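You operate a simulated robot arm through the tools that you are given. There is no shell and no other tool.

Carry out the task below with a simulated two-armed robot. There is one attempt and no reset: what you move stays moved.

Task
Free the catch, crimp the open hose end once, return it, catch on. Where these are worked on the way, their far stop is far enough and under half their travel is too little: press catch.

Only the result counts: the job must be done as asked and must still hold three seconds after the hand-in. Knocking over, shifting, dropping, spilling or breaking anything else fails it.

Robot
Two 7-joint arms with fingered hands on one trunk that stands fixed in place. Base frame: the origin is at the foot of the trunk, x ahead of it, y to its left, z up; the work surface is at about z = 88. Units: cm, degrees, N and s.
The left shoulder is at [7, 13.9, 112.3], the right one opposite. With the tool pointing down near the work surface each hand reaches from about 46 to 84 cm from the base axis, measured 20 degrees to its own side. Payload 3.9 kg a hand.
The tool frame of a hand sits at the grasp point between the pads (the TCP): z along the fingers, y along the line on which they close. The tips reach 2.9 cm beyond it. The gripper opens to 10 cm; its body begins 3.4 cm behind the TCP. The gripper is a hand of 5 fingers: y runs from the thumb to the fingers, the wrist lies at [-1.5, -10.5, -17.7] in the tool frame.
Orientation is told as [roll, pitch, yaw] about the base's x, y, z axes, in that order, counted from this pose: with the fingers straight down and the wrist toward the robot, the tool's x, y and z point along [0, 1, 0], [1, 0, 0] and [0, 0, -1] of the base frame.

Tools
- The arms move only by the tool step_arm. It takes "left_increments", "right_increments" or both (then of equal length, played together; a hand with none holds still); each is a list of rows, each a list of 2 entries, a list of its own where there are three numbers: the shift along the base's x, y, z in units of 50 mm (1.0 is 50 mm), then the turn, a rotation vector about the base's x, y, z in units of 8 degrees (1.0 is 8 degrees). In form: [[[x, y, z], [rx, ry, rz]], ...]. A call has 1 to 20 rows; each row shifts and turns the commanded pose from where the row before left it. A call with a number of a shift or a turn outside -1 to 1 is refused whole. Each row takes 0.2 s and may step no farther than 5 cm and 8.6 degrees from the row before; otherwise, the whole call is refused. A pose out of reach is approached as far as the arm can. The call stops where the force on the tool passes 90 N (or 10 N more than at its start, if that is more) or the arm is blocked; 0.2 s more then pass. In this call time passes only in rows, and 0.2 s behind the last. It gives the time, the measured TCP pose, the force on the tool (base axes), the opening and the grip force at its end, in the units of the frame above (readings bear some noise), with the torque about the TCP (base axes, N m) and any sound that the robot's microphone picked up, and new pictures: "pictures" is both (left out), scene, wrist or none (wrist: the cameras of the hands that moved).
- Cameras (640 x 400 px; columns grow to the right, rows downward): "scene" is now at [13.79, 2.54, 146.22]; the picture's right is [0.27, -0.96, 0.00], its down [-0.38, -0.11, -0.92] and it looks along [0.89, 0.25, -0.39] (base axes); focal length 276 px, centre (320, 200). "left" rides on the left gripper at [-6.6, -8.6, -12.1] in its tool frame; the picture's right is [-0.76, -0.31, 0.58], its down [0.59, -0.70, 0.40] and it looks along [0.28, 0.64, 0.71] (tool axes); focal length 247 px, centre (320, 200). "right" rides on the right gripper at [6.6, -8.6, -12.1] in its tool frame; the picture's right is [-0.76, 0.31, -0.58], its down [-0.59, -0.70, 0.40] and it looks along [-0.28, 0.64, 0.71] (tool axes); focal length 247 px, centre (320, 200). There is no depth. A picture from a camera that has moved, and an enlarged one, comes with that camera's place and axes in the base frame and with its lens.
- raise_lower(by): slides the trunk up (or, below 0, down) by that many cm; the arms and the scene camera ride with it, the base frame stays. It gives what a move gives, with no picture.
- finger_targets(index, middle, ring, little, thumb_bend, thumb_turn, hand): sets how far each is bent, from 0 (flat) to 1 (curled in); at 0.3 the hand is open as for a grip, at 0.7 the pads meet at the TCP. One left out holds its place. A second passes; each finger stops where it meets its share of the squeeze, and holds until it gets a number again. It is the only way to open and close the hand. It gives what a move gives, with no picture; readings hold the bend of each and the force on index, middle, ring, little, thumb and palm. thumb_turn goes from beside the hand (0) to across from the fingers (1), as for a grip.
- pan_tilt(pan, tilt): turns the head with the scene camera to pan (to the left, within 86 degrees either way) and tilt (down, from -29 to 69), counted from straight ahead of the robot. It gives what a move gives, and a new picture of the scene camera.
- enlarge(camera, box): a new picture of the part [left, top, right, bottom] of that camera's present view, enlarged. No time passes.
- close_job(): hands the job in; it is judged then, once.

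Places have to be worked out from the pictures, the camera data and where the tool is seen. Open the grippers and draw the arms clear of the work before you hand the job in, unless the task says otherwise.

The tools are called after "Request:" by a JSON object that holds its "api" and its "payload". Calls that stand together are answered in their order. step_arm: Moves the arms, as the interface text tells. Its arguments: {"type":"object","properties":{"left_increments":{"type":"array","items":{"type":"array"}},"right_increments":{"type":"array","items":{"type":"array"}},"pictures":{"type":"string","enum":["both","scene","wrist","none"]}},"required":[]} The other tools are called the same way: raise_lower (by) moves the trunk up or down; finger_targets (index, middle, ring, little, thumb_bend, thumb_turn, hand) moves the fingers one by one; pan_tilt (pan, tilt) turns the head that bears the scene camera; enlarge (camera, box) takes an enlarged picture of a part of a camera's view; close_job () hands the job in.

At the start:

```text
time: 0.0
left_eef_pos: [44.12, 33.95, 139.34]
left_tcp_rot: [0.0, 0.0, 19.2]
left_contact_force: [0.5, 0.0, 0.4]
left_ft_torque: [0.0, 0.03, -0.04]
left_width: 10.03
left_grasp_force: 0.0
left_shape: jaw
left_bend: [0.3, 0.3, 0.3, 0.3, 0.3, 0.98]
left_finger forces: [0.0, 0.0, 0.0, 0.0, 0.1, 0.1]
right_eef_pos: [36.58, 0.06, 136.53]
right_tcp_rot: [-0.1, 0.0, 19.1]
right_contact_force: [0.6, -0.4, 0.7]
right_ft_torque: [0.01, 0.01, 0.0]
right_width: 9.97
right_grasp_force: 0.1
right_shape: jaw
right_bend: [0.3, 0.3, 0.3, 0.3, 0.3, 0.98]
right_finger forces: [0.0, 0.0, 0.0, 0.0, 0.1, 0.0]
trunk travel left (down, up): [-76.5, 7.5]
head pan, tilt (commanded): [15.7, 23.2]
```

scene: 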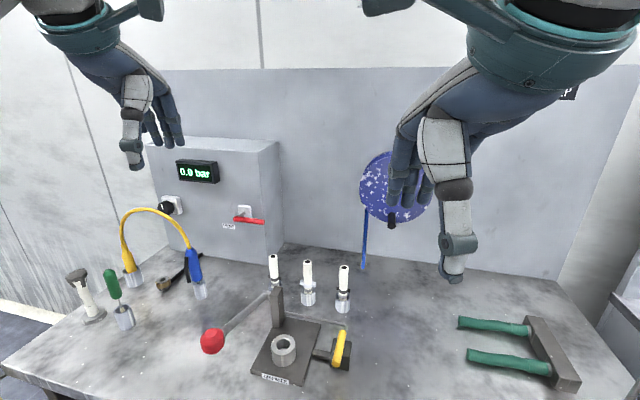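
right: 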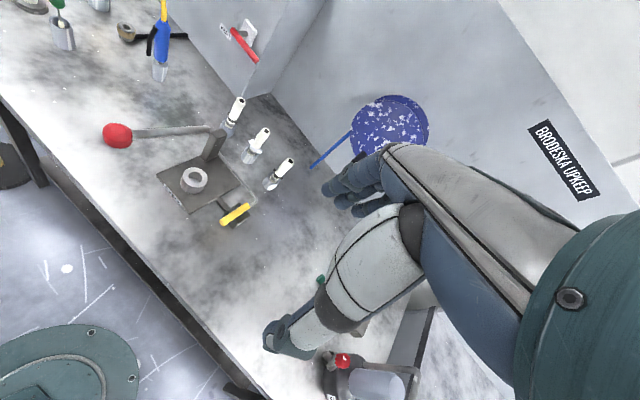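
left: 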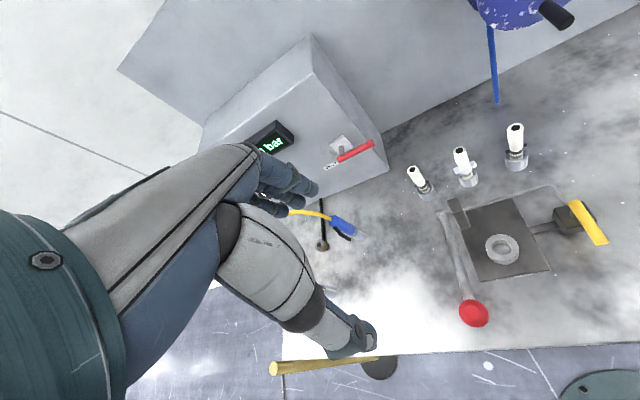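

I'll look closer at the work area before touching anything: the press with the red-knob lever, the yellow catch, and the three white hose ends.

Request:
{"api": "enlarge", "payload": {"camera": "scene", "box": [190, 240, 370, 390]}}

Request:
{"api": "enlarge", "payload": {"camera": "left", "box": [390, 110, 620, 340]}}

Request:
{"api": "enlarge", "payload": {"camera": "right", "box": [90, 80, 310, 240]}}

Request:
{"api": "enlarge", "payload": {"camera": "scene", "box": [50, 140, 280, 330]}}

```text
2.67 times, centred on (280, 315) of scene
camera zoom: at [13.79, 2.54, 146.22], right [0.27, -0.96, 0.0], down [-0.38, -0.11, -0.92], along [0.89, 0.25, -0.39], focal length 736 px, centre (427, -107)
```

zoom: 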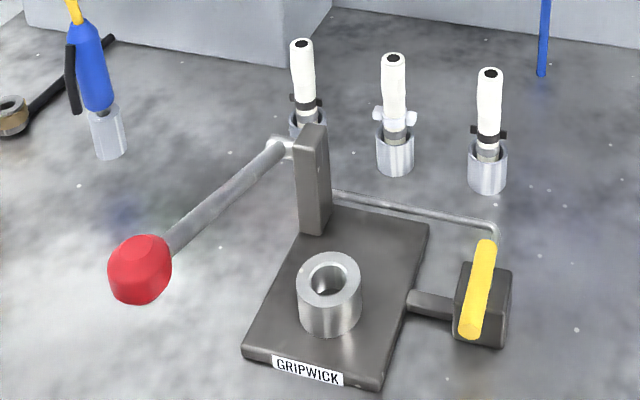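

```text
1.74 times, centred on (505, 225) of left
camera zoom: at [38.07, 24.95, 151.55], right [-0.04, -0.82, -0.58], down [-0.86, 0.33, -0.4], along [0.51, 0.48, -0.71], focal length 430 px, centre (-2, 156)
```

zoom: 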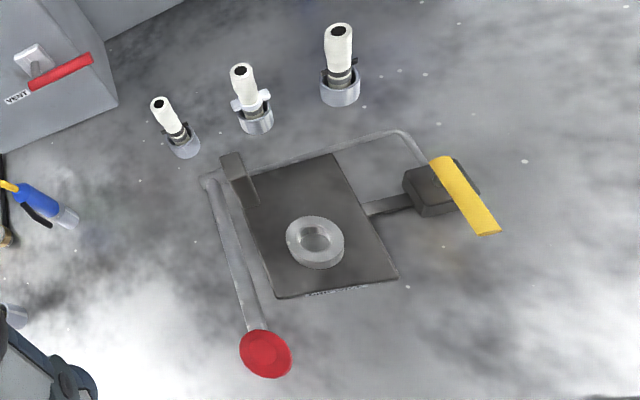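

```text
2.50 times, centred on (200, 160) of right
camera zoom: at [26.31, 3.34, 148.75], right [0.54, -0.61, 0.58], down [-0.47, -0.79, -0.4], along [0.7, -0.06, -0.71], focal length 617 px, centre (620, 300)
```

zoom: 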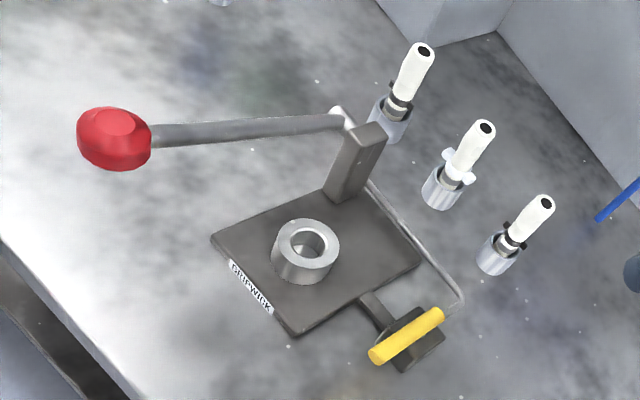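

```text
2.11 times, centred on (165, 235) of scene
camera zoom: at [13.79, 2.54, 146.22], right [0.27, -0.96, 0.0], down [-0.38, -0.11, -0.92], along [0.89, 0.25, -0.39], focal length 581 px, centre (646, 126)
```

zoom: 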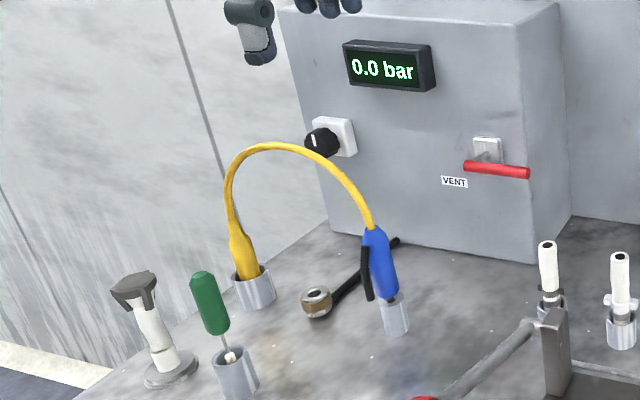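

The three hose ends differ at the ring around their lower part. I enlarge each to see which is "open" and look at the press and its catch mechanism.

Request:
{"api": "enlarge", "payload": {"camera": "scene", "box": [260, 245, 360, 310]}}

Request:
{"api": "enlarge", "payload": {"camera": "left", "box": [400, 115, 540, 205]}}

Request:
{"api": "enlarge", "payload": {"camera": "right", "box": [215, 85, 305, 200]}}

Request:
{"api": "enlarge", "payload": {"camera": "scene", "box": [260, 310, 370, 390]}}

Request:
{"api": "enlarge", "payload": {"camera": "left", "box": [520, 180, 630, 260]}}

```text
6.15 times, centred on (310, 278) of scene
camera zoom: at [13.79, 2.54, 146.22], right [0.27, -0.96, 0.0], down [-0.38, -0.11, -0.92], along [0.89, 0.25, -0.39], focal length 1699 px, centre (382, -277)
```

zoom: 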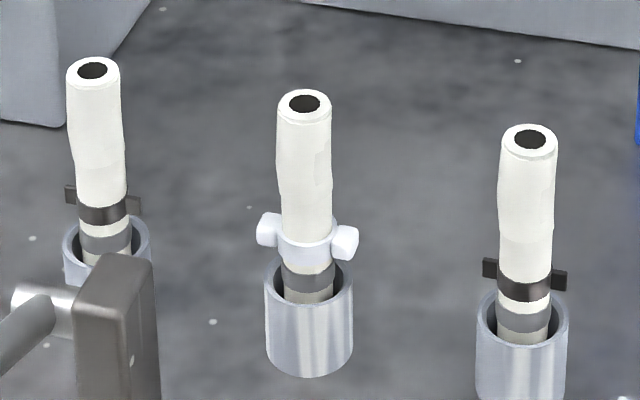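

```text
4.44 times, centred on (470, 160) of left
camera zoom: at [38.07, 24.95, 151.55], right [-0.04, -0.82, -0.58], down [-0.86, 0.33, -0.4], along [0.51, 0.48, -0.71], focal length 1098 px, centre (-347, 378)
```

zoom: 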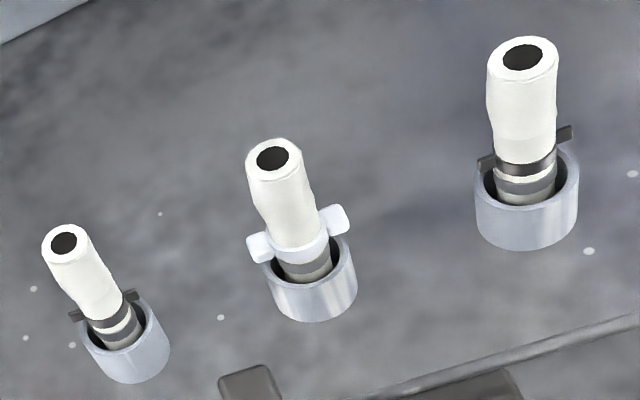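

```text
3.48 times, centred on (260, 142) of right
camera zoom: at [26.31, 3.34, 148.75], right [0.54, -0.61, 0.58], down [-0.47, -0.79, -0.4], along [0.7, -0.06, -0.71], focal length 859 px, centre (529, 400)
```

zoom: 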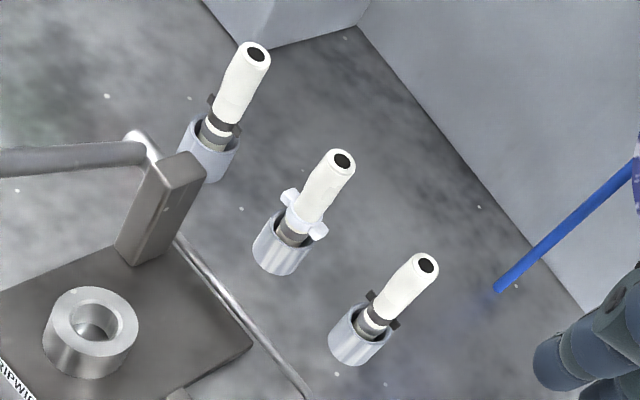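

```text
5.00 times, centred on (315, 350) of scene
camera zoom: at [13.79, 2.54, 146.22], right [0.27, -0.96, 0.0], down [-0.38, -0.11, -0.92], along [0.89, 0.25, -0.39], focal length 1380 px, centre (345, -550)
```

zoom: 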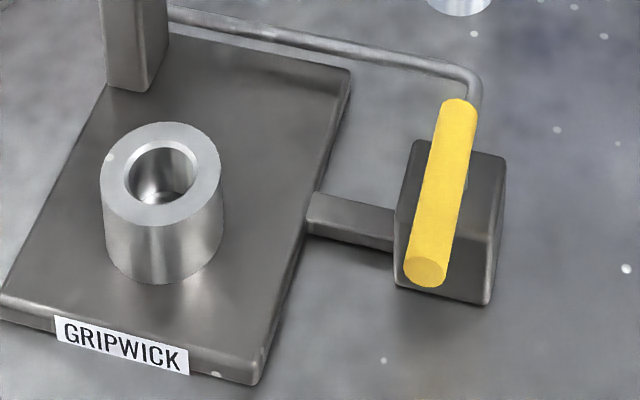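

```text
5.00 times, centred on (575, 220) of left
camera zoom: at [38.07, 24.95, 151.55], right [-0.04, -0.82, -0.58], down [-0.86, 0.33, -0.4], along [0.51, 0.48, -0.71], focal length 1235 px, centre (-955, 100)
```

zoom: 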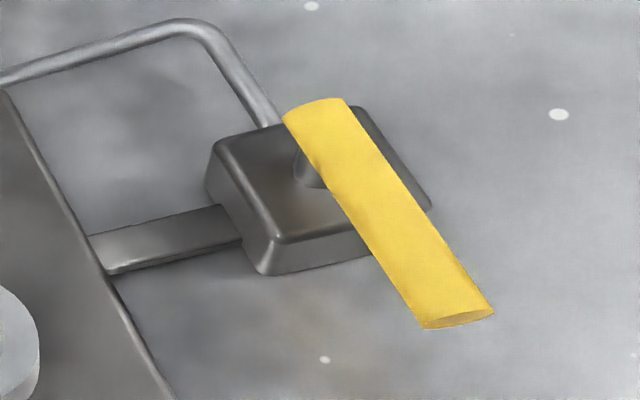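

The middle hose end has a wide, pale open clip, while its neighbours' clips are dark and closed. From two views I place the parts at: lever ball [41.3, 29.4, 105.6], pivot [61.6, 30, 97.5], die top [53.3, 22, 93.4], middle hose top [72.5, 22.5, 101.5], and the yellow handle from x=50.4 to 57.8 at y=9.5, z=95.5. I check how the catch is hinged.

Request:
{"api": "enlarge", "payload": {"camera": "right", "box": [200, 180, 270, 240]}}

Request:
{"api": "enlarge", "payload": {"camera": "left", "box": [545, 190, 615, 255]}}

Request:
{"api": "enlarge", "payload": {"camera": "scene", "box": [310, 310, 360, 380]}}

Request:
{"api": "enlarge", "payload": {"camera": "scene", "box": [195, 270, 305, 365]}}

```text
6.67 times, centred on (235, 210) of right
camera zoom: at [26.31, 3.34, 148.75], right [0.54, -0.61, 0.58], down [-0.47, -0.79, -0.4], along [0.7, -0.06, -0.71], focal length 1646 px, centre (887, 133)
```

zoom: 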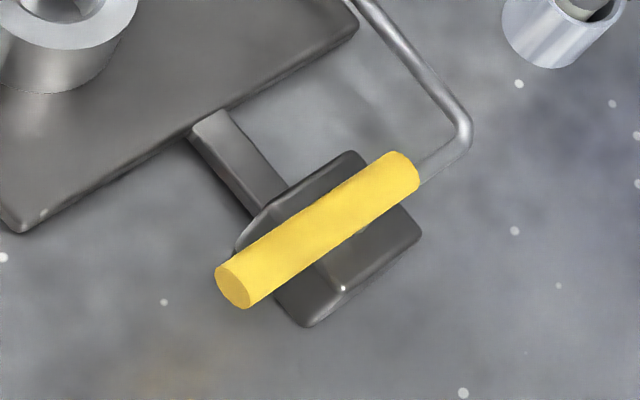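

```text
6.15 times, centred on (580, 222) of left
camera zoom: at [38.07, 24.95, 151.55], right [-0.04, -0.82, -0.58], down [-0.86, 0.33, -0.4], along [0.51, 0.48, -0.71], focal length 1520 px, centre (-1280, 62)
```

zoom: 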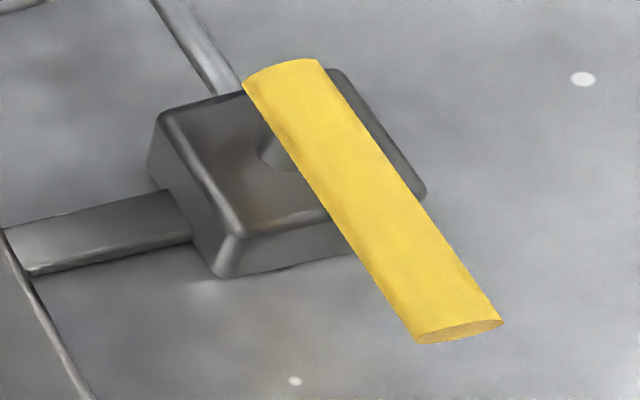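

```text
5.71 times, centred on (335, 345) of scene
camera zoom: at [13.79, 2.54, 146.22], right [0.27, -0.96, 0.0], down [-0.38, -0.11, -0.92], along [0.89, 0.25, -0.39], focal length 1577 px, centre (234, -629)
```

zoom: 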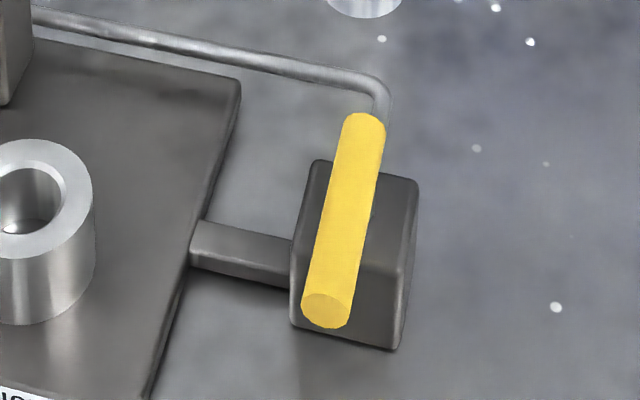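

```text
4.21 times, centred on (250, 318) of scene
camera zoom: at [13.79, 2.54, 146.22], right [0.27, -0.96, 0.0], down [-0.38, -0.11, -0.92], along [0.89, 0.25, -0.39], focal length 1162 px, centre (615, -295)
```

zoom: 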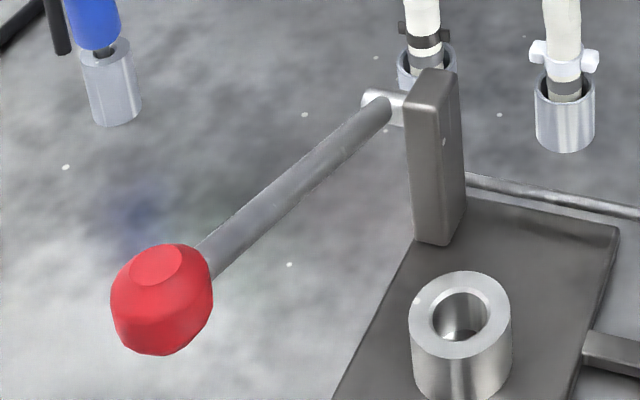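

The stub rises vertically from the block centre near [56.1, 9.6], so the yellow handle looks like a quarter-turn lever about a vertical axis. I aim the head at the work area for a better view.

Request:
{"api": "pan_tilt", "payload": {"pan": 18, "tilt": 42}}

```text
time: 0.8
left_eef_pos: [44.13, 33.94, 139.4]
left_tcp_rot: [0.1, 0.0, 19.1]
left_contact_force: [0.3, 0.0, 0.2]
left_ft_torque: [-0.01, 0.0, -0.02]
left_width: 9.98
left_grasp_force: 0.0
left_shape: jaw
left_bend: [0.3, 0.3, 0.3, 0.3, 0.3, 0.98]
left_finger forces: [0.1, 0.1, 0.0, 0.1, 0.1, 0.1]
right_eef_pos: [36.69, -0.07, 136.61]
right_tcp_rot: [0.0, 0.1, 19.0]
right_contact_force: [0.1, 0.2, 0.1]
right_ft_torque: [-0.02, 0.0, 0.0]
right_width: 9.98
right_grasp_force: 0.1
right_shape: jaw
right_bend: [0.3, 0.3, 0.3, 0.3, 0.3, 0.98]
right_finger forces: [0.1, 0.0, 0.1, 0.1, 0.0, 0.0]
trunk travel left (down, up): [-76.5, 7.5]
head pan, tilt (commanded): [18.0, 42.0]
camera scene: at [12.83, 2.62, 143.3], right [0.31, -0.95, 0.0], down [-0.64, -0.21, -0.74], along [0.71, 0.23, -0.67], focal length 276 px, centre (320, 200)
```

scene: 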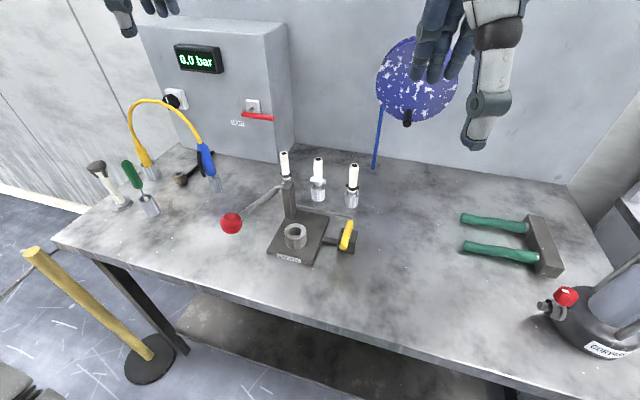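

The view is clear. I close the right hand into a compact pusher, and bring it to the −y side of the yellow handle, still well above it.

Request:
{"api": "finger_targets", "payload": {"hand": "right", "index": 0.6, "middle": 0.7, "ring": 0.9, "little": 0.9, "thumb_bend": 0.6, "thumb_turn": 1.0}}

Request:
{"api": "step_arm", "payload": {"right_increments": [[[0.5, 0, -0.7], [0, 0, -0.6]], [[0.5, 0, -0.7], [0, 0, -0.6]], [[0.5, 0, -0.7], [0, 0, -0.6]], [[0.5, 0, -0.7], [0, 0, -0.6]], [[0.5, 0, -0.7], [0, 0, 0]], [[0.4, 0, -0.8], [0, 0, 0]]], "pictures": "both"}}

```text
time: 1.8
left_eef_pos: [44.2, 33.87, 139.52]
left_tcp_rot: [0.0, 0.1, 19.1]
left_contact_force: [0.1, 0.5, 0.3]
left_ft_torque: [0.03, -0.05, -0.03]
left_width: 10.0
left_grasp_force: 0.1
left_shape: jaw
left_bend: [0.3, 0.3, 0.3, 0.3, 0.3, 0.98]
left_finger forces: [0.0, 0.0, 0.0, 0.0, 0.0, 0.0]
right_eef_pos: [36.64, 0.04, 136.63]
right_tcp_rot: [0.0, 0.0, 19.1]
right_contact_force: [0.3, 0.0, -0.2]
right_ft_torque: [-0.01, -0.01, 0.0]
right_width: 2.58
right_grasp_force: 0.1
right_shape: fingers
right_bend: [0.6, 0.7, 0.9, 0.9, 0.6, 1.0]
right_finger forces: [0.0, 0.0, 0.0, 0.0, 0.0, 0.1]
trunk travel left (down, up): [-76.5, 7.5]
head pan, tilt (commanded): [18.0, 42.0]
```

```text
time: 3.2
left_eef_pos: [44.21, 33.86, 139.37]
left_tcp_rot: [0.0, 0.1, 19.2]
left_contact_force: [-0.6, 0.3, -0.4]
left_ft_torque: [-0.03, 0.01, -0.02]
left_width: 9.96
left_grasp_force: 0.0
left_shape: jaw
left_bend: [0.3, 0.3, 0.3, 0.3, 0.3, 0.98]
left_finger forces: [0.0, 0.0, 0.0, 0.0, 0.0, 0.1]
right_eef_pos: [51.31, 0.1, 114.96]
right_tcp_rot: [0.1, 0.1, -0.2]
right_contact_force: [-0.4, -1.1, 0.4]
right_ft_torque: [0.0, 0.01, -0.02]
right_width: 2.56
right_grasp_force: 0.2
right_shape: fingers
right_bend: [0.6, 0.7, 0.9, 0.9, 0.6, 1.0]
right_finger forces: [0.1, 0.1, 0.0, 0.1, 0.0, 0.0]
trunk travel left (down, up): [-76.5, 7.5]
head pan, tilt (commanded): [18.0, 42.0]
camera scene: at [12.98, 2.62, 143.29], right [0.31, -0.95, 0.0], down [-0.64, -0.21, -0.74], along [0.71, 0.23, -0.67], focal length 276 px, centre (320, 200)
camera right: at [42.73, 6.5, 127.06], right [0.31, -0.76, 0.58], down [-0.71, -0.59, -0.4], along [0.64, -0.28, -0.71], focal length 247 px, centre (320, 200)
```

scene: 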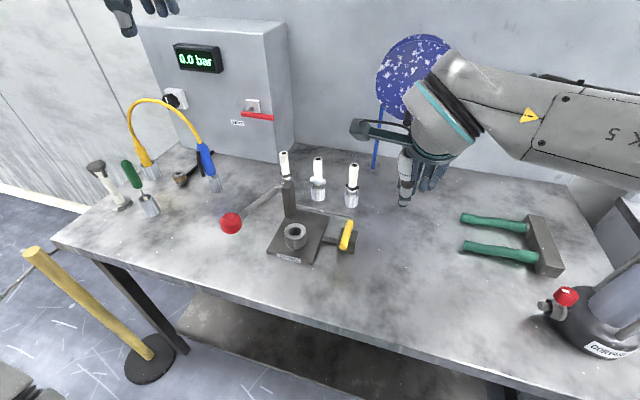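
right: 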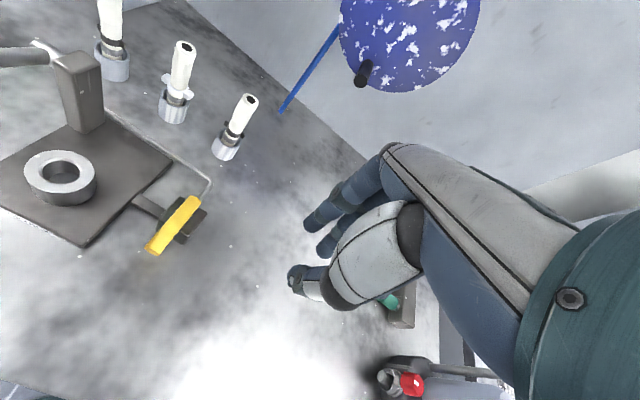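

The hand is above and to the −y side of the handle. I enlarge to see exactly where the index finger lies relative to the TCP.

Request:
{"api": "enlarge", "payload": {"camera": "right", "box": [260, 140, 440, 320]}}

Request:
{"api": "enlarge", "payload": {"camera": "scene", "box": [330, 110, 470, 260]}}

```text
2.22 times, centred on (350, 230) of right
camera zoom: at [42.73, 6.5, 127.06], right [0.31, -0.76, 0.58], down [-0.71, -0.59, -0.4], along [0.64, -0.28, -0.71], focal length 549 px, centre (253, 133)
```

zoom: 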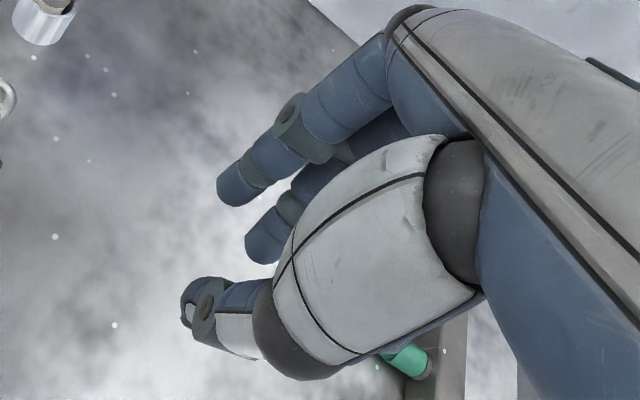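

```text
2.67 times, centred on (400, 185) of scene
camera zoom: at [12.98, 2.62, 143.29], right [0.31, -0.95, 0.0], down [-0.64, -0.21, -0.74], along [0.71, 0.23, -0.67], focal length 736 px, centre (107, 240)
```

zoom: 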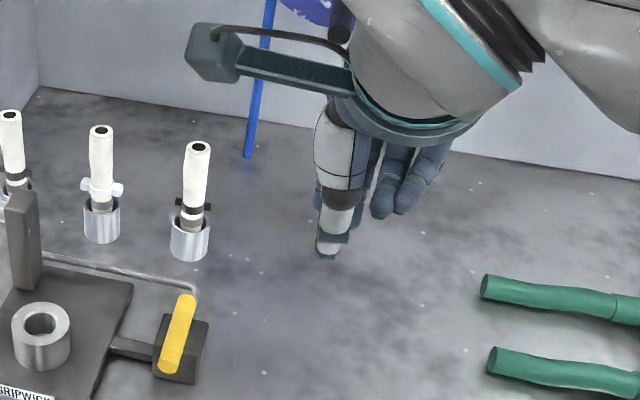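

The index finger sits about 2 cm ahead of the TCP and 0.4 cm to its +y side. I lower the hand beside the free end of the handle, still about 3 cm clear of it.

Request:
{"api": "step_arm", "payload": {"right_increments": [[[-0.07, 0.17, -0.76], [0, 0, 0]], [[-0.07, 0.17, -0.76], [0, 0, 0]], [[-0.07, 0.17, -0.76], [0, 0, 0]], [[-0.07, 0.17, -0.76], [0, 0, 0]], [[-0.07, 0.17, -0.72], [0, 0, 0]]], "pictures": "both"}}

Request:
{"api": "enlarge", "payload": {"camera": "scene", "box": [270, 180, 410, 280]}}

Request:
{"api": "enlarge", "payload": {"camera": "right", "box": [150, 100, 390, 320]}}

```text
time: 4.4
left_eef_pos: [44.18, 34.05, 139.37]
left_tcp_rot: [0.0, 0.0, 19.0]
left_contact_force: [-0.3, 0.5, 0.5]
left_ft_torque: [-0.02, -0.03, -0.03]
left_width: 9.98
left_grasp_force: 0.1
left_shape: jaw
left_bend: [0.3, 0.3, 0.3, 0.3, 0.3, 0.98]
left_finger forces: [0.0, 0.0, 0.1, 0.0, 0.0, 0.1]
right_eef_pos: [49.49, 4.47, 96.37]
right_tcp_rot: [0.1, 0.1, -0.1]
right_contact_force: [0.3, -0.2, 0.3]
right_ft_torque: [0.02, 0.01, 0.01]
right_width: 2.55
right_grasp_force: 0.1
right_shape: fingers
right_bend: [0.6, 0.7, 0.9, 0.9, 0.6, 1.0]
right_finger forces: [0.0, 0.1, 0.0, 0.1, 0.1, 0.0]
trunk travel left (down, up): [-76.5, 7.5]
head pan, tilt (commanded): [18.0, 42.0]
camera scene: at [12.89, 2.71, 143.29], right [0.31, -0.95, 0.0], down [-0.64, -0.21, -0.74], along [0.71, 0.23, -0.67], focal length 276 px, centre (320, 200)
camera right: at [40.77, 10.95, 108.45], right [0.31, -0.76, 0.58], down [-0.7, -0.59, -0.4], along [0.64, -0.28, -0.71], focal length 247 px, centre (320, 200)
```

scene: 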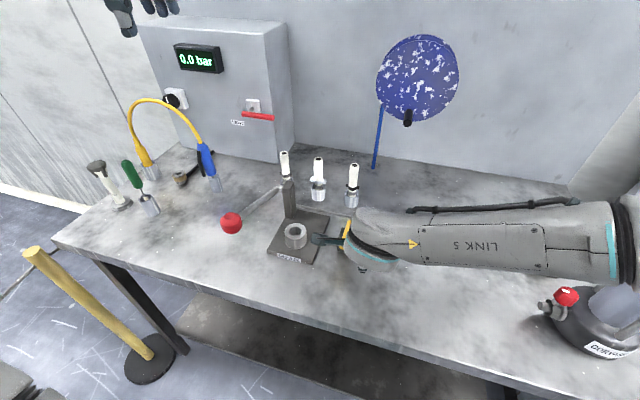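
right: 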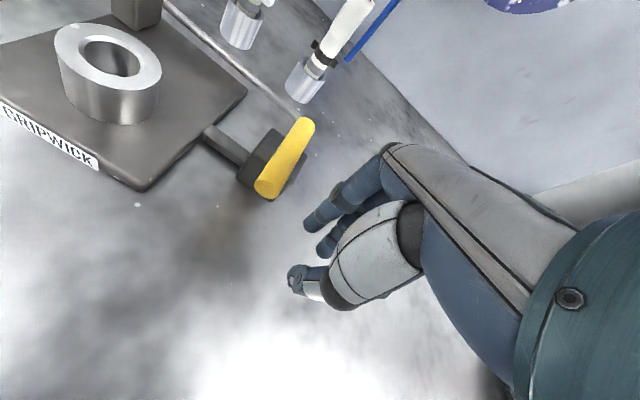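

```text
4.00 times, centred on (340, 230) of scene
camera zoom: at [12.89, 2.71, 143.29], right [0.31, -0.95, 0.0], down [-0.64, -0.21, -0.74], along [0.71, 0.23, -0.67], focal length 1104 px, centre (240, 80)
```

zoom: 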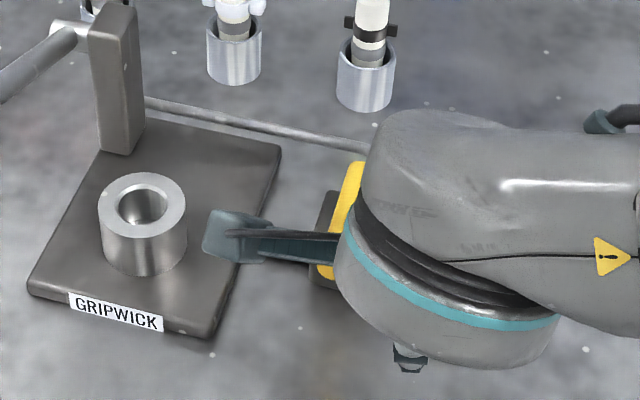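

```text
1.82 times, centred on (270, 210) of right
camera zoom: at [40.77, 10.95, 108.45], right [0.31, -0.76, 0.58], down [-0.7, -0.59, -0.4], along [0.64, -0.28, -0.71], focal length 449 px, centre (411, 182)
```

zoom: 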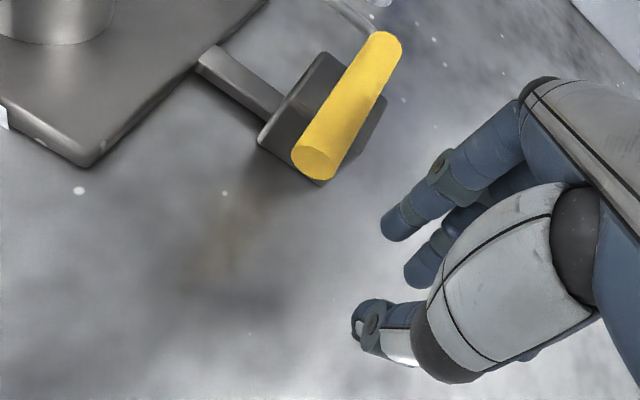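

The handle end measures [50.5, 9.4, 95.3] from this view too, and the finger is clear of it. I push gently toward +y in small steps to see whether it turns that way.

Request:
{"api": "step_arm", "payload": {"right_increments": [[[0, 0.3, 0], [0, 0, 0]], [[0, 0.2, 0], [0, 0, 0]], [[0, 0.1, 0], [0, 0, 0]], [[0, 0.06, 0], [0, 0, 0]], [[0, 0.06, 0], [0, 0, 0]], [[0, 0.06, 0], [0, 0, 0]]], "pictures": "wrist"}}

```text
time: 5.8
left_eef_pos: [44.16, 33.49, 139.4]
left_tcp_rot: [0.2, -0.2, 19.1]
left_contact_force: [-0.6, 0.2, -0.6]
left_ft_torque: [0.06, -0.05, -0.01]
left_width: 9.97
left_grasp_force: 0.1
left_shape: jaw
left_bend: [0.3, 0.3, 0.3, 0.3, 0.3, 0.98]
left_finger forces: [0.0, 0.0, 0.0, 0.1, 0.0, 0.0]
right_eef_pos: [49.33, 7.62, 96.4]
right_tcp_rot: [0.2, 0.0, -0.4]
right_contact_force: [-0.1, -16.4, 1.1]
right_ft_torque: [-0.1, -0.02, -0.31]
right_width: 2.48
right_grasp_force: 8.6
right_shape: fingers
right_bend: [0.6, 0.7, 0.9, 0.9, 0.6, 1.0]
right_finger forces: [17.2, 0.0, 0.0, 0.1, 0.1, 0.1]
trunk travel left (down, up): [-76.5, 7.5]
head pan, tilt (commanded): [18.0, 42.0]
camera right: at [40.83, 14.28, 108.46], right [0.3, -0.76, 0.58], down [-0.71, -0.58, -0.4], along [0.64, -0.29, -0.71], focal length 247 px, centre (320, 200)
```

right: 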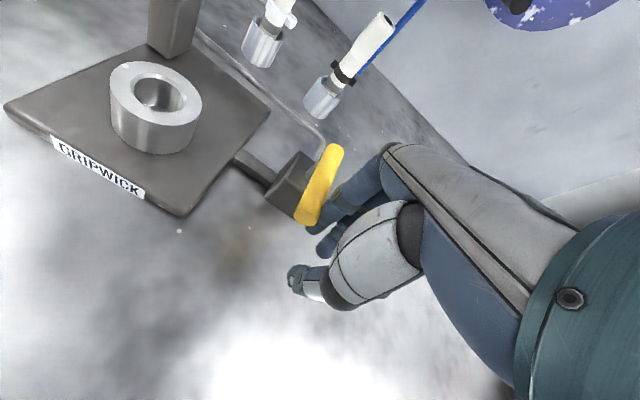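

I feel 16 N with the handle hardly moving, so this is either stiff friction or the end stop. I press slightly more to tell which.

Request:
{"api": "step_arm", "payload": {"right_increments": [[[0, 0.06, 0], [0, 0, 0]], [[0, 0.06, 0], [0, 0, 0]]], "pictures": "none"}}

Request:
{"api": "enlarge", "payload": {"camera": "right", "box": [220, 110, 400, 260]}}

```text
time: 6.4
left_eef_pos: [44.04, 33.14, 139.67]
left_tcp_rot: [0.3, -0.2, 19.0]
left_contact_force: [0.1, 0.1, 0.3]
left_ft_torque: [-0.01, -0.02, 0.0]
left_width: 9.98
left_grasp_force: 0.0
left_shape: jaw
left_bend: [0.3, 0.3, 0.3, 0.3, 0.3, 0.98]
left_finger forces: [0.0, 0.1, 0.1, 0.0, 0.0, 0.0]
right_eef_pos: [49.41, 7.97, 96.42]
right_tcp_rot: [0.0, 0.0, -0.5]
right_contact_force: [-2.7, -31.9, 1.8]
right_ft_torque: [-0.22, -0.02, -0.66]
right_width: 2.46
right_grasp_force: 16.0
right_shape: fingers
right_bend: [0.6, 0.7, 0.9, 0.9, 0.6, 1.0]
right_finger forces: [32.5, 0.0, 0.1, 0.0, 0.0, 0.0]
trunk travel left (down, up): [-76.5, 7.5]
head pan, tilt (commanded): [18.0, 42.0]
```

```text
2.67 times, centred on (310, 185) of right
camera zoom: at [40.81, 14.57, 108.47], right [0.3, -0.76, 0.58], down [-0.71, -0.58, -0.4], along [0.64, -0.29, -0.71], focal length 659 px, centre (347, 240)
```

zoom: 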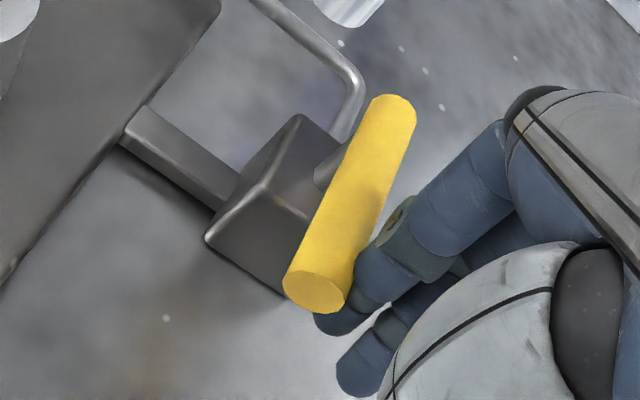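

The handle did not move (its end is still at y≈9.4) even at 32 N, so that side is its stop. I back off, lift, curl all fingers but the index, and go over to the +y side to push toward −y instead.

Request:
{"api": "step_arm", "payload": {"right_increments": [[[0, -0.3, 0], [0, 0, 0]], [[0, -0.1, 0.4], [0, 0, 0]], [[0, 0, 0.8], [0, 0, 0]], [[0, 0.4, 0.3], [0, 0, 0]], [[0, 0.6, 0], [0, 0, 0]], [[0, 0.5, 0], [0, 0, 0]]], "pictures": "none"}}

Request:
{"api": "finger_targets", "payload": {"hand": "right", "middle": 1.0, "ring": 1.0, "little": 1.0}}

Request:
{"api": "enlarge", "payload": {"camera": "right", "box": [160, 80, 480, 330]}}

Request:
{"api": "enlarge", "payload": {"camera": "scene", "box": [260, 140, 420, 280]}}

```text
time: 7.8
left_eef_pos: [44.04, 34.0, 139.46]
left_tcp_rot: [0.1, 0.0, 19.1]
left_contact_force: [0.2, -0.5, 0.5]
left_ft_torque: [0.02, 0.0, 0.0]
left_width: 9.97
left_grasp_force: 0.1
left_shape: jaw
left_bend: [0.3, 0.3, 0.3, 0.3, 0.3, 0.98]
left_finger forces: [0.1, 0.0, 0.0, 0.1, 0.0, 0.1]
right_eef_pos: [49.38, 14.24, 103.95]
right_tcp_rot: [0.0, -0.1, -0.1]
right_contact_force: [-0.4, 0.7, -0.1]
right_ft_torque: [-0.02, 0.0, 0.02]
right_width: 2.56
right_grasp_force: 0.0
right_shape: fingers
right_bend: [0.6, 0.7, 0.9, 0.9, 0.6, 1.0]
right_finger forces: [0.0, 0.0, 0.1, 0.0, 0.0, 0.0]
trunk travel left (down, up): [-76.5, 7.5]
head pan, tilt (commanded): [18.0, 42.0]
```

```text
time: 8.8
left_eef_pos: [44.07, 34.03, 139.47]
left_tcp_rot: [0.1, 0.1, 19.0]
left_contact_force: [0.2, -1.5, -0.4]
left_ft_torque: [-0.02, -0.04, -0.02]
left_width: 10.0
left_grasp_force: 0.0
left_shape: jaw
left_bend: [0.3, 0.3, 0.3, 0.3, 0.3, 0.98]
left_finger forces: [0.0, 0.0, 0.0, 0.0, 0.0, 0.0]
right_eef_pos: [49.43, 14.25, 103.78]
right_tcp_rot: [0.0, 0.0, -0.1]
right_contact_force: [-0.2, -0.6, 0.7]
right_ft_torque: [0.02, -0.01, 0.02]
right_width: 2.56
right_grasp_force: 0.1
right_shape: fingers
right_bend: [0.6, 1.0, 1.0, 1.0, 0.6, 1.0]
right_finger forces: [0.0, 0.0, 0.0, 0.1, 0.0, 0.0]
trunk travel left (down, up): [-76.5, 7.5]
head pan, tilt (commanded): [18.0, 42.0]
```

```text
1.60 times, centred on (320, 205) of right
camera zoom: at [40.73, 20.83, 115.97], right [0.31, -0.76, 0.58], down [-0.7, -0.59, -0.4], along [0.64, -0.28, -0.71], focal length 395 px, centre (320, 192)
```

zoom: 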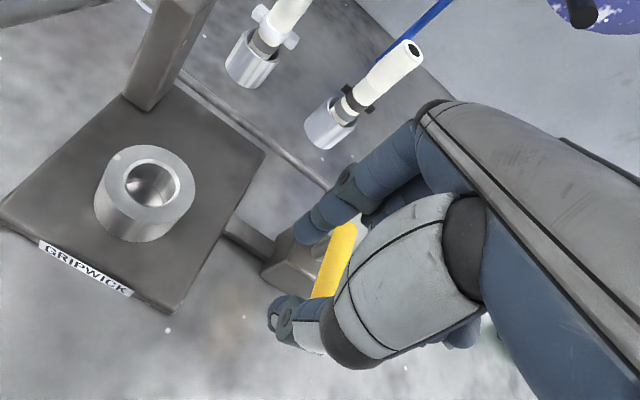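

```text
2.86 times, centred on (340, 210) of scene
camera zoom: at [12.83, 2.63, 143.3], right [0.31, -0.95, 0.0], down [-0.64, -0.21, -0.74], along [0.71, 0.23, -0.67], focal length 789 px, centre (263, 171)
```

zoom: 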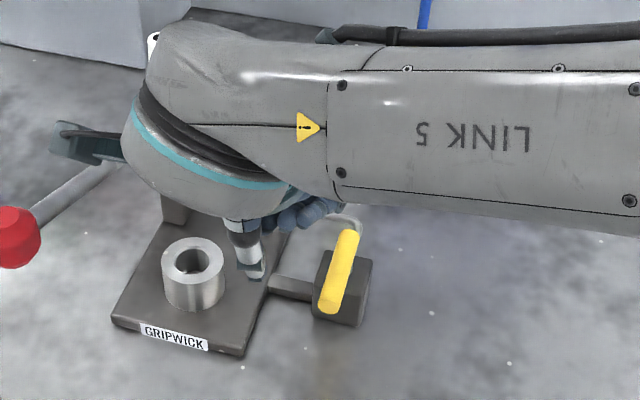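

The right hand's curled fingers would ride on the handle from this side, so the mirrored left hand suits a push toward −y. I withdraw the right hand upward and back, then shape the left hand as an index pusher.

Request:
{"api": "step_arm", "payload": {"right_increments": [[[0, 0, 0.9], [0, 0, 0]], [[-0.2, -0.3, 0.9], [0, 0, 0]], [[-0.4, -0.6, 0.6], [0, 0, 0]], [[-0.4, -0.8, 0.4], [0, 0, 0]], [[-0.4, -0.8, 0.4], [0, 0, 0]], [[-0.4, -0.8, 0.3], [0, 0, 0]], [[-0.2, -0.6, 0.3], [0, 0, 0]]], "pictures": "none"}}

Request:
{"api": "finger_targets", "payload": {"hand": "left", "index": 0.6, "middle": 0.7, "ring": 0.9, "little": 0.9, "thumb_bend": 0.6, "thumb_turn": 1.0}}

```text
time: 10.4
left_eef_pos: [44.03, 33.89, 139.49]
left_tcp_rot: [-0.1, 0.0, 19.2]
left_contact_force: [0.0, -0.7, 0.5]
left_ft_torque: [0.01, 0.0, 0.01]
left_width: 9.98
left_grasp_force: 0.1
left_shape: jaw
left_bend: [0.3, 0.3, 0.3, 0.3, 0.3, 0.98]
left_finger forces: [0.1, 0.1, 0.0, 0.1, 0.1, 0.1]
right_eef_pos: [39.31, -5.22, 122.71]
right_tcp_rot: [-0.1, -0.1, 0.0]
right_contact_force: [0.5, -0.2, 0.0]
right_ft_torque: [0.0, -0.03, 0.01]
right_width: 2.54
right_grasp_force: 0.0
right_shape: fingers
right_bend: [0.6, 1.0, 1.0, 1.0, 0.6, 1.0]
right_finger forces: [0.1, 0.0, 0.0, 0.0, 0.0, 0.0]
trunk travel left (down, up): [-76.5, 7.5]
head pan, tilt (commanded): [18.0, 42.0]
```

```text
time: 11.4
left_eef_pos: [44.08, 34.06, 139.33]
left_tcp_rot: [0.0, 0.0, 19.1]
left_contact_force: [0.6, 0.5, 0.5]
left_ft_torque: [0.03, -0.03, 0.0]
left_width: 2.58
left_grasp_force: 0.2
left_shape: fingers
left_bend: [0.6, 0.7, 0.9, 0.9, 0.6, 1.0]
left_finger forces: [0.1, 0.2, 0.1, 0.0, 0.0, 0.0]
right_eef_pos: [39.27, -5.12, 122.73]
right_tcp_rot: [-0.1, -0.1, -0.1]
right_contact_force: [1.2, -0.5, 1.2]
right_ft_torque: [0.0, 0.0, 0.0]
right_width: 2.55
right_grasp_force: 0.0
right_shape: fingers
right_bend: [0.6, 1.0, 1.0, 1.0, 0.6, 1.0]
right_finger forces: [0.0, 0.0, 0.1, 0.1, 0.0, 0.0]
trunk travel left (down, up): [-76.5, 7.5]
head pan, tilt (commanded): [18.0, 42.0]
```

Both hands are clear. I move the right hand further aside and bring the left hand over to the +y side of the handle at a safe height.

Request:
{"api": "step_arm", "payload": {"left_increments": [[[0.14, -0.5, -0.5], [0, 0, -0.3]], [[0.14, -0.5, -0.5], [0, 0, -0.3]], [[0.14, -0.5, -0.6], [0, 0, -0.3]], [[0.14, -0.5, -0.6], [0, 0, -0.3]], [[0.14, -0.5, -0.6], [0, 0, -0.3]], [[0.14, -0.5, -0.6], [0, 0, -0.3]], [[0.14, -0.5, -0.6], [0, 0, -0.3]], [[0.1, -0.5, -0.8], [0, 0, -0.3]]], "right_increments": [[[0, -0.4, 0], [0, 0, 0]], [[0, -0.4, 0], [0, 0, 0]], [[0, -0.4, 0], [0, 0, 0]], [[0, -0.4, 0], [0, 0, 0]], [[0, -0.4, 0], [0, 0, 0]], [[0, -0.2, 0], [0, 0, 0]], [[0, 0, 0], [0, 0, 0]], [[0, 0, 0], [0, 0, 0]]], "pictures": "both"}}

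```text
time: 13.2
left_eef_pos: [49.66, 13.69, 115.32]
left_tcp_rot: [0.1, 0.0, 0.0]
left_contact_force: [0.0, -0.9, 0.3]
left_ft_torque: [0.02, 0.01, 0.01]
left_width: 2.56
left_grasp_force: 0.0
left_shape: fingers
left_bend: [0.6, 0.7, 0.9, 0.9, 0.6, 1.0]
left_finger forces: [0.1, 0.0, 0.1, 0.0, 0.0, 0.0]
right_eef_pos: [39.34, -16.4, 122.84]
right_tcp_rot: [0.1, -0.1, -0.1]
right_contact_force: [0.2, -0.3, -0.1]
right_ft_torque: [-0.02, 0.01, -0.02]
right_width: 2.56
right_grasp_force: 0.0
right_shape: fingers
right_bend: [0.6, 1.0, 1.0, 1.0, 0.6, 1.0]
right_finger forces: [0.0, 0.1, 0.1, 0.0, 0.0, 0.0]
trunk travel left (down, up): [-76.5, 7.5]
head pan, tilt (commanded): [18.0, 42.0]
camera scene: at [12.89, 2.47, 143.29], right [0.31, -0.95, 0.0], down [-0.64, -0.21, -0.74], along [0.71, 0.23, -0.67], focal length 276 px, centre (320, 200)
camera right: at [30.8, -9.9, 134.9], right [0.31, -0.76, 0.58], down [-0.7, -0.59, -0.4], along [0.64, -0.28, -0.71], focal length 247 px, centre (320, 200)
camera left: at [40.98, 7.13, 127.59], right [-0.31, -0.76, -0.58], down [-0.7, 0.59, -0.4], along [0.64, 0.28, -0.71], focal length 247 px, centre (320, 200)
```

scene: 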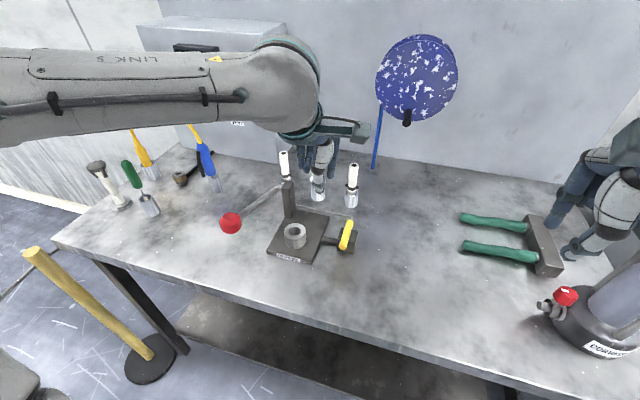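
right: 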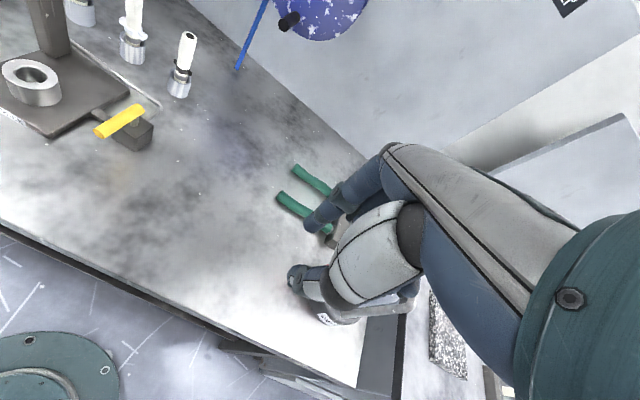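
left: 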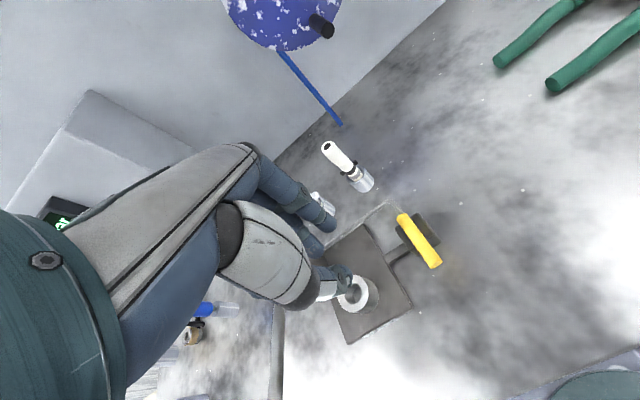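

The left hand is 2 cm to the +y side of the handle's line. I lower it in two stages, checking that the forearm stays clear of the red lever knob.

Request:
{"api": "step_arm", "payload": {"left_increments": [[[0, 0, -0.7], [0, 0, 0]], [[0, 0, -0.7], [0, 0, 0]], [[0, 0, -0.7], [0, 0, 0]]], "pictures": "both"}}

Request:
{"api": "enlarge", "payload": {"camera": "scene", "box": [160, 80, 400, 280]}}

```text
time: 14.0
left_eef_pos: [49.65, 13.77, 105.03]
left_tcp_rot: [0.0, 0.0, -0.1]
left_contact_force: [-0.2, 0.2, -0.1]
left_ft_torque: [0.03, 0.05, -0.01]
left_width: 2.57
left_grasp_force: 0.0
left_shape: fingers
left_bend: [0.6, 0.7, 0.9, 0.9, 0.6, 1.0]
left_finger forces: [0.0, 0.1, 0.0, 0.0, 0.0, 0.1]
right_eef_pos: [39.36, -16.34, 122.83]
right_tcp_rot: [0.1, 0.0, -0.1]
right_contact_force: [0.1, -1.0, 0.1]
right_ft_torque: [-0.01, 0.02, 0.0]
right_width: 2.58
right_grasp_force: 0.0
right_shape: fingers
right_bend: [0.6, 1.0, 1.0, 1.0, 0.6, 1.0]
right_finger forces: [0.0, 0.0, 0.1, 0.1, 0.0, 0.0]
trunk travel left (down, up): [-76.5, 7.5]
head pan, tilt (commanded): [18.0, 42.0]
camera scene: at [12.85, 2.55, 143.3], right [0.31, -0.95, 0.0], down [-0.64, -0.21, -0.74], along [0.71, 0.23, -0.67], focal length 276 px, centre (320, 200)
camera left: at [40.91, 7.36, 117.04], right [-0.31, -0.76, -0.58], down [-0.7, 0.59, -0.4], along [0.64, 0.28, -0.71], focal length 247 px, centre (320, 200)
```

scene: 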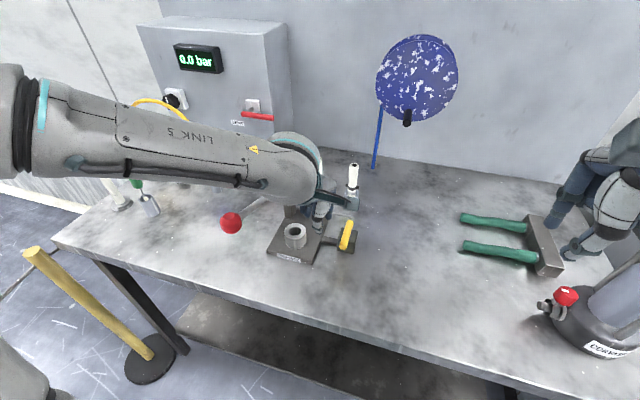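
left: 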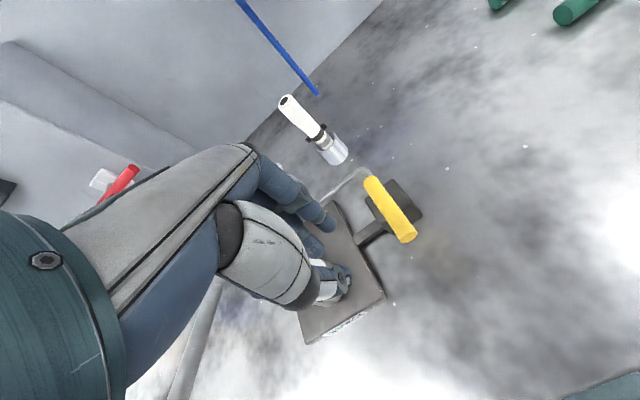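

```text
2.00 times, centred on (280, 180) of scene
camera zoom: at [12.85, 2.55, 143.3], right [0.31, -0.95, 0.0], down [-0.64, -0.21, -0.74], along [0.71, 0.23, -0.67], focal length 552 px, centre (400, 240)
```

zoom: 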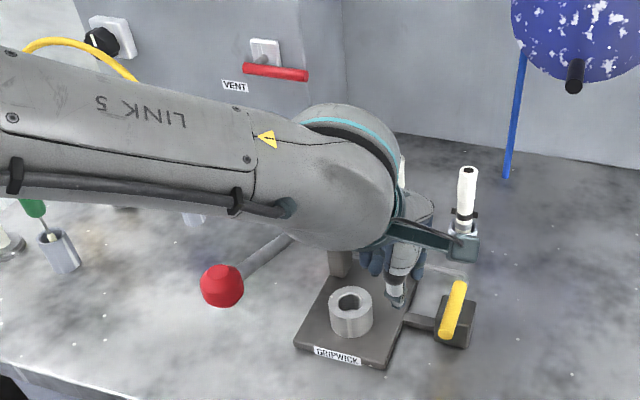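

The forearm runs level at z≈122 over the knob, and I estimate about 3 cm clearance will remain at full depth. I raise the trunk a little to lift the elbow and gain margin.

Request:
{"api": "raise_lower", "payload": {"by": 5}}

Request:
{"api": "step_arm", "payload": {"left_increments": [[[0, 0, -0.7], [0, 0, 0]], [[0, 0, -0.7], [0, 0, 0]], [[0, 0, -0.6], [0, 0, 0]]], "pictures": "both"}}

Request:
{"api": "enlarge", "payload": {"camera": "scene", "box": [160, 100, 400, 300]}}

```text
time: 14.9
left_eef_pos: [49.66, 13.83, 109.9]
left_tcp_rot: [0.0, -0.1, -0.1]
left_contact_force: [0.2, 0.0, 0.4]
left_ft_torque: [-0.01, -0.03, -0.03]
left_width: 2.56
left_grasp_force: 0.1
left_shape: fingers
left_bend: [0.6, 0.7, 0.9, 0.9, 0.6, 1.0]
left_finger forces: [0.1, 0.0, 0.0, 0.0, 0.0, 0.1]
right_eef_pos: [39.34, -16.28, 127.89]
right_tcp_rot: [0.0, 0.0, -0.1]
right_contact_force: [-0.3, -0.9, 0.4]
right_ft_torque: [-0.02, -0.01, 0.0]
right_width: 2.56
right_grasp_force: 0.0
right_shape: fingers
right_bend: [0.6, 1.0, 1.0, 1.0, 0.6, 1.0]
right_finger forces: [0.1, 0.1, 0.0, 0.1, 0.1, 0.0]
trunk travel left (down, up): [-81.5, 2.5]
head pan, tilt (commanded): [18.0, 42.0]
```

```text
time: 15.7
left_eef_pos: [49.59, 13.8, 99.91]
left_tcp_rot: [0.1, -0.1, -0.1]
left_contact_force: [1.3, -0.7, -0.8]
left_ft_torque: [0.01, 0.02, -0.01]
left_width: 2.56
left_grasp_force: 0.1
left_shape: fingers
left_bend: [0.6, 0.7, 0.9, 0.9, 0.6, 1.0]
left_finger forces: [0.0, 0.0, 0.1, 0.0, 0.0, 0.1]
right_eef_pos: [39.44, -16.53, 127.78]
right_tcp_rot: [0.1, 0.1, -0.1]
right_contact_force: [-0.4, 0.0, -0.4]
right_ft_torque: [0.04, 0.01, 0.0]
right_width: 2.56
right_grasp_force: 0.1
right_shape: fingers
right_bend: [0.6, 1.0, 1.0, 1.0, 0.6, 1.0]
right_finger forces: [0.1, 0.0, 0.0, 0.1, 0.0, 0.1]
trunk travel left (down, up): [-81.5, 2.5]
head pan, tilt (commanded): [18.0, 42.0]
camera scene: at [12.89, 2.39, 148.3], right [0.31, -0.95, 0.0], down [-0.64, -0.21, -0.74], along [0.71, 0.23, -0.67], focal length 276 px, centre (320, 200)
camera left: at [40.92, 7.27, 112.07], right [-0.31, -0.76, -0.58], down [-0.7, 0.59, -0.4], along [0.64, 0.28, -0.71], focal length 247 px, centre (320, 200)
```

scene: 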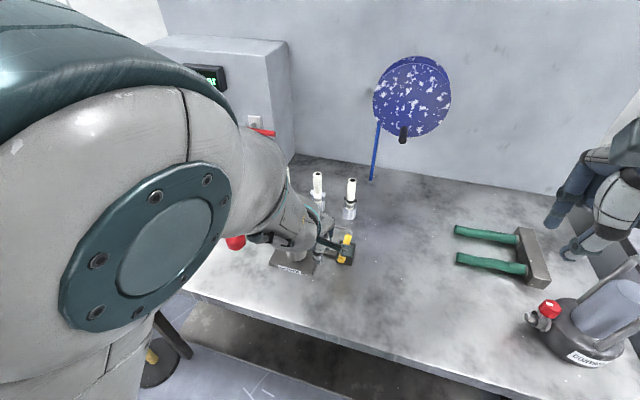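
left: 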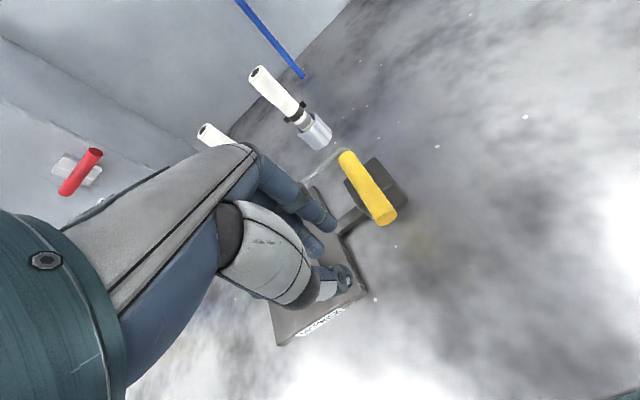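

```text
2.00 times, centred on (280, 200) of scene
camera zoom: at [12.89, 2.39, 148.3], right [0.31, -0.95, 0.0], down [-0.64, -0.21, -0.74], along [0.71, 0.23, -0.67], focal length 552 px, centre (400, 200)
```

zoom: 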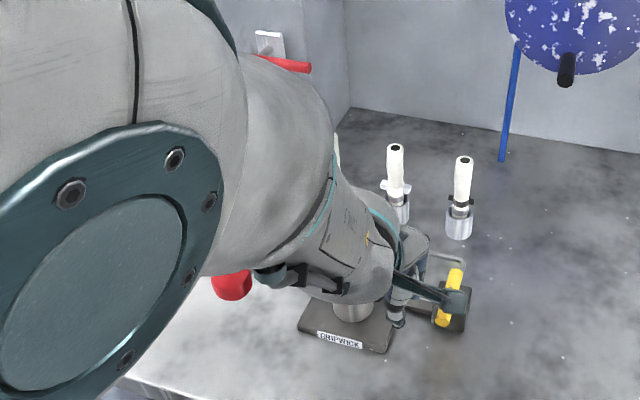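

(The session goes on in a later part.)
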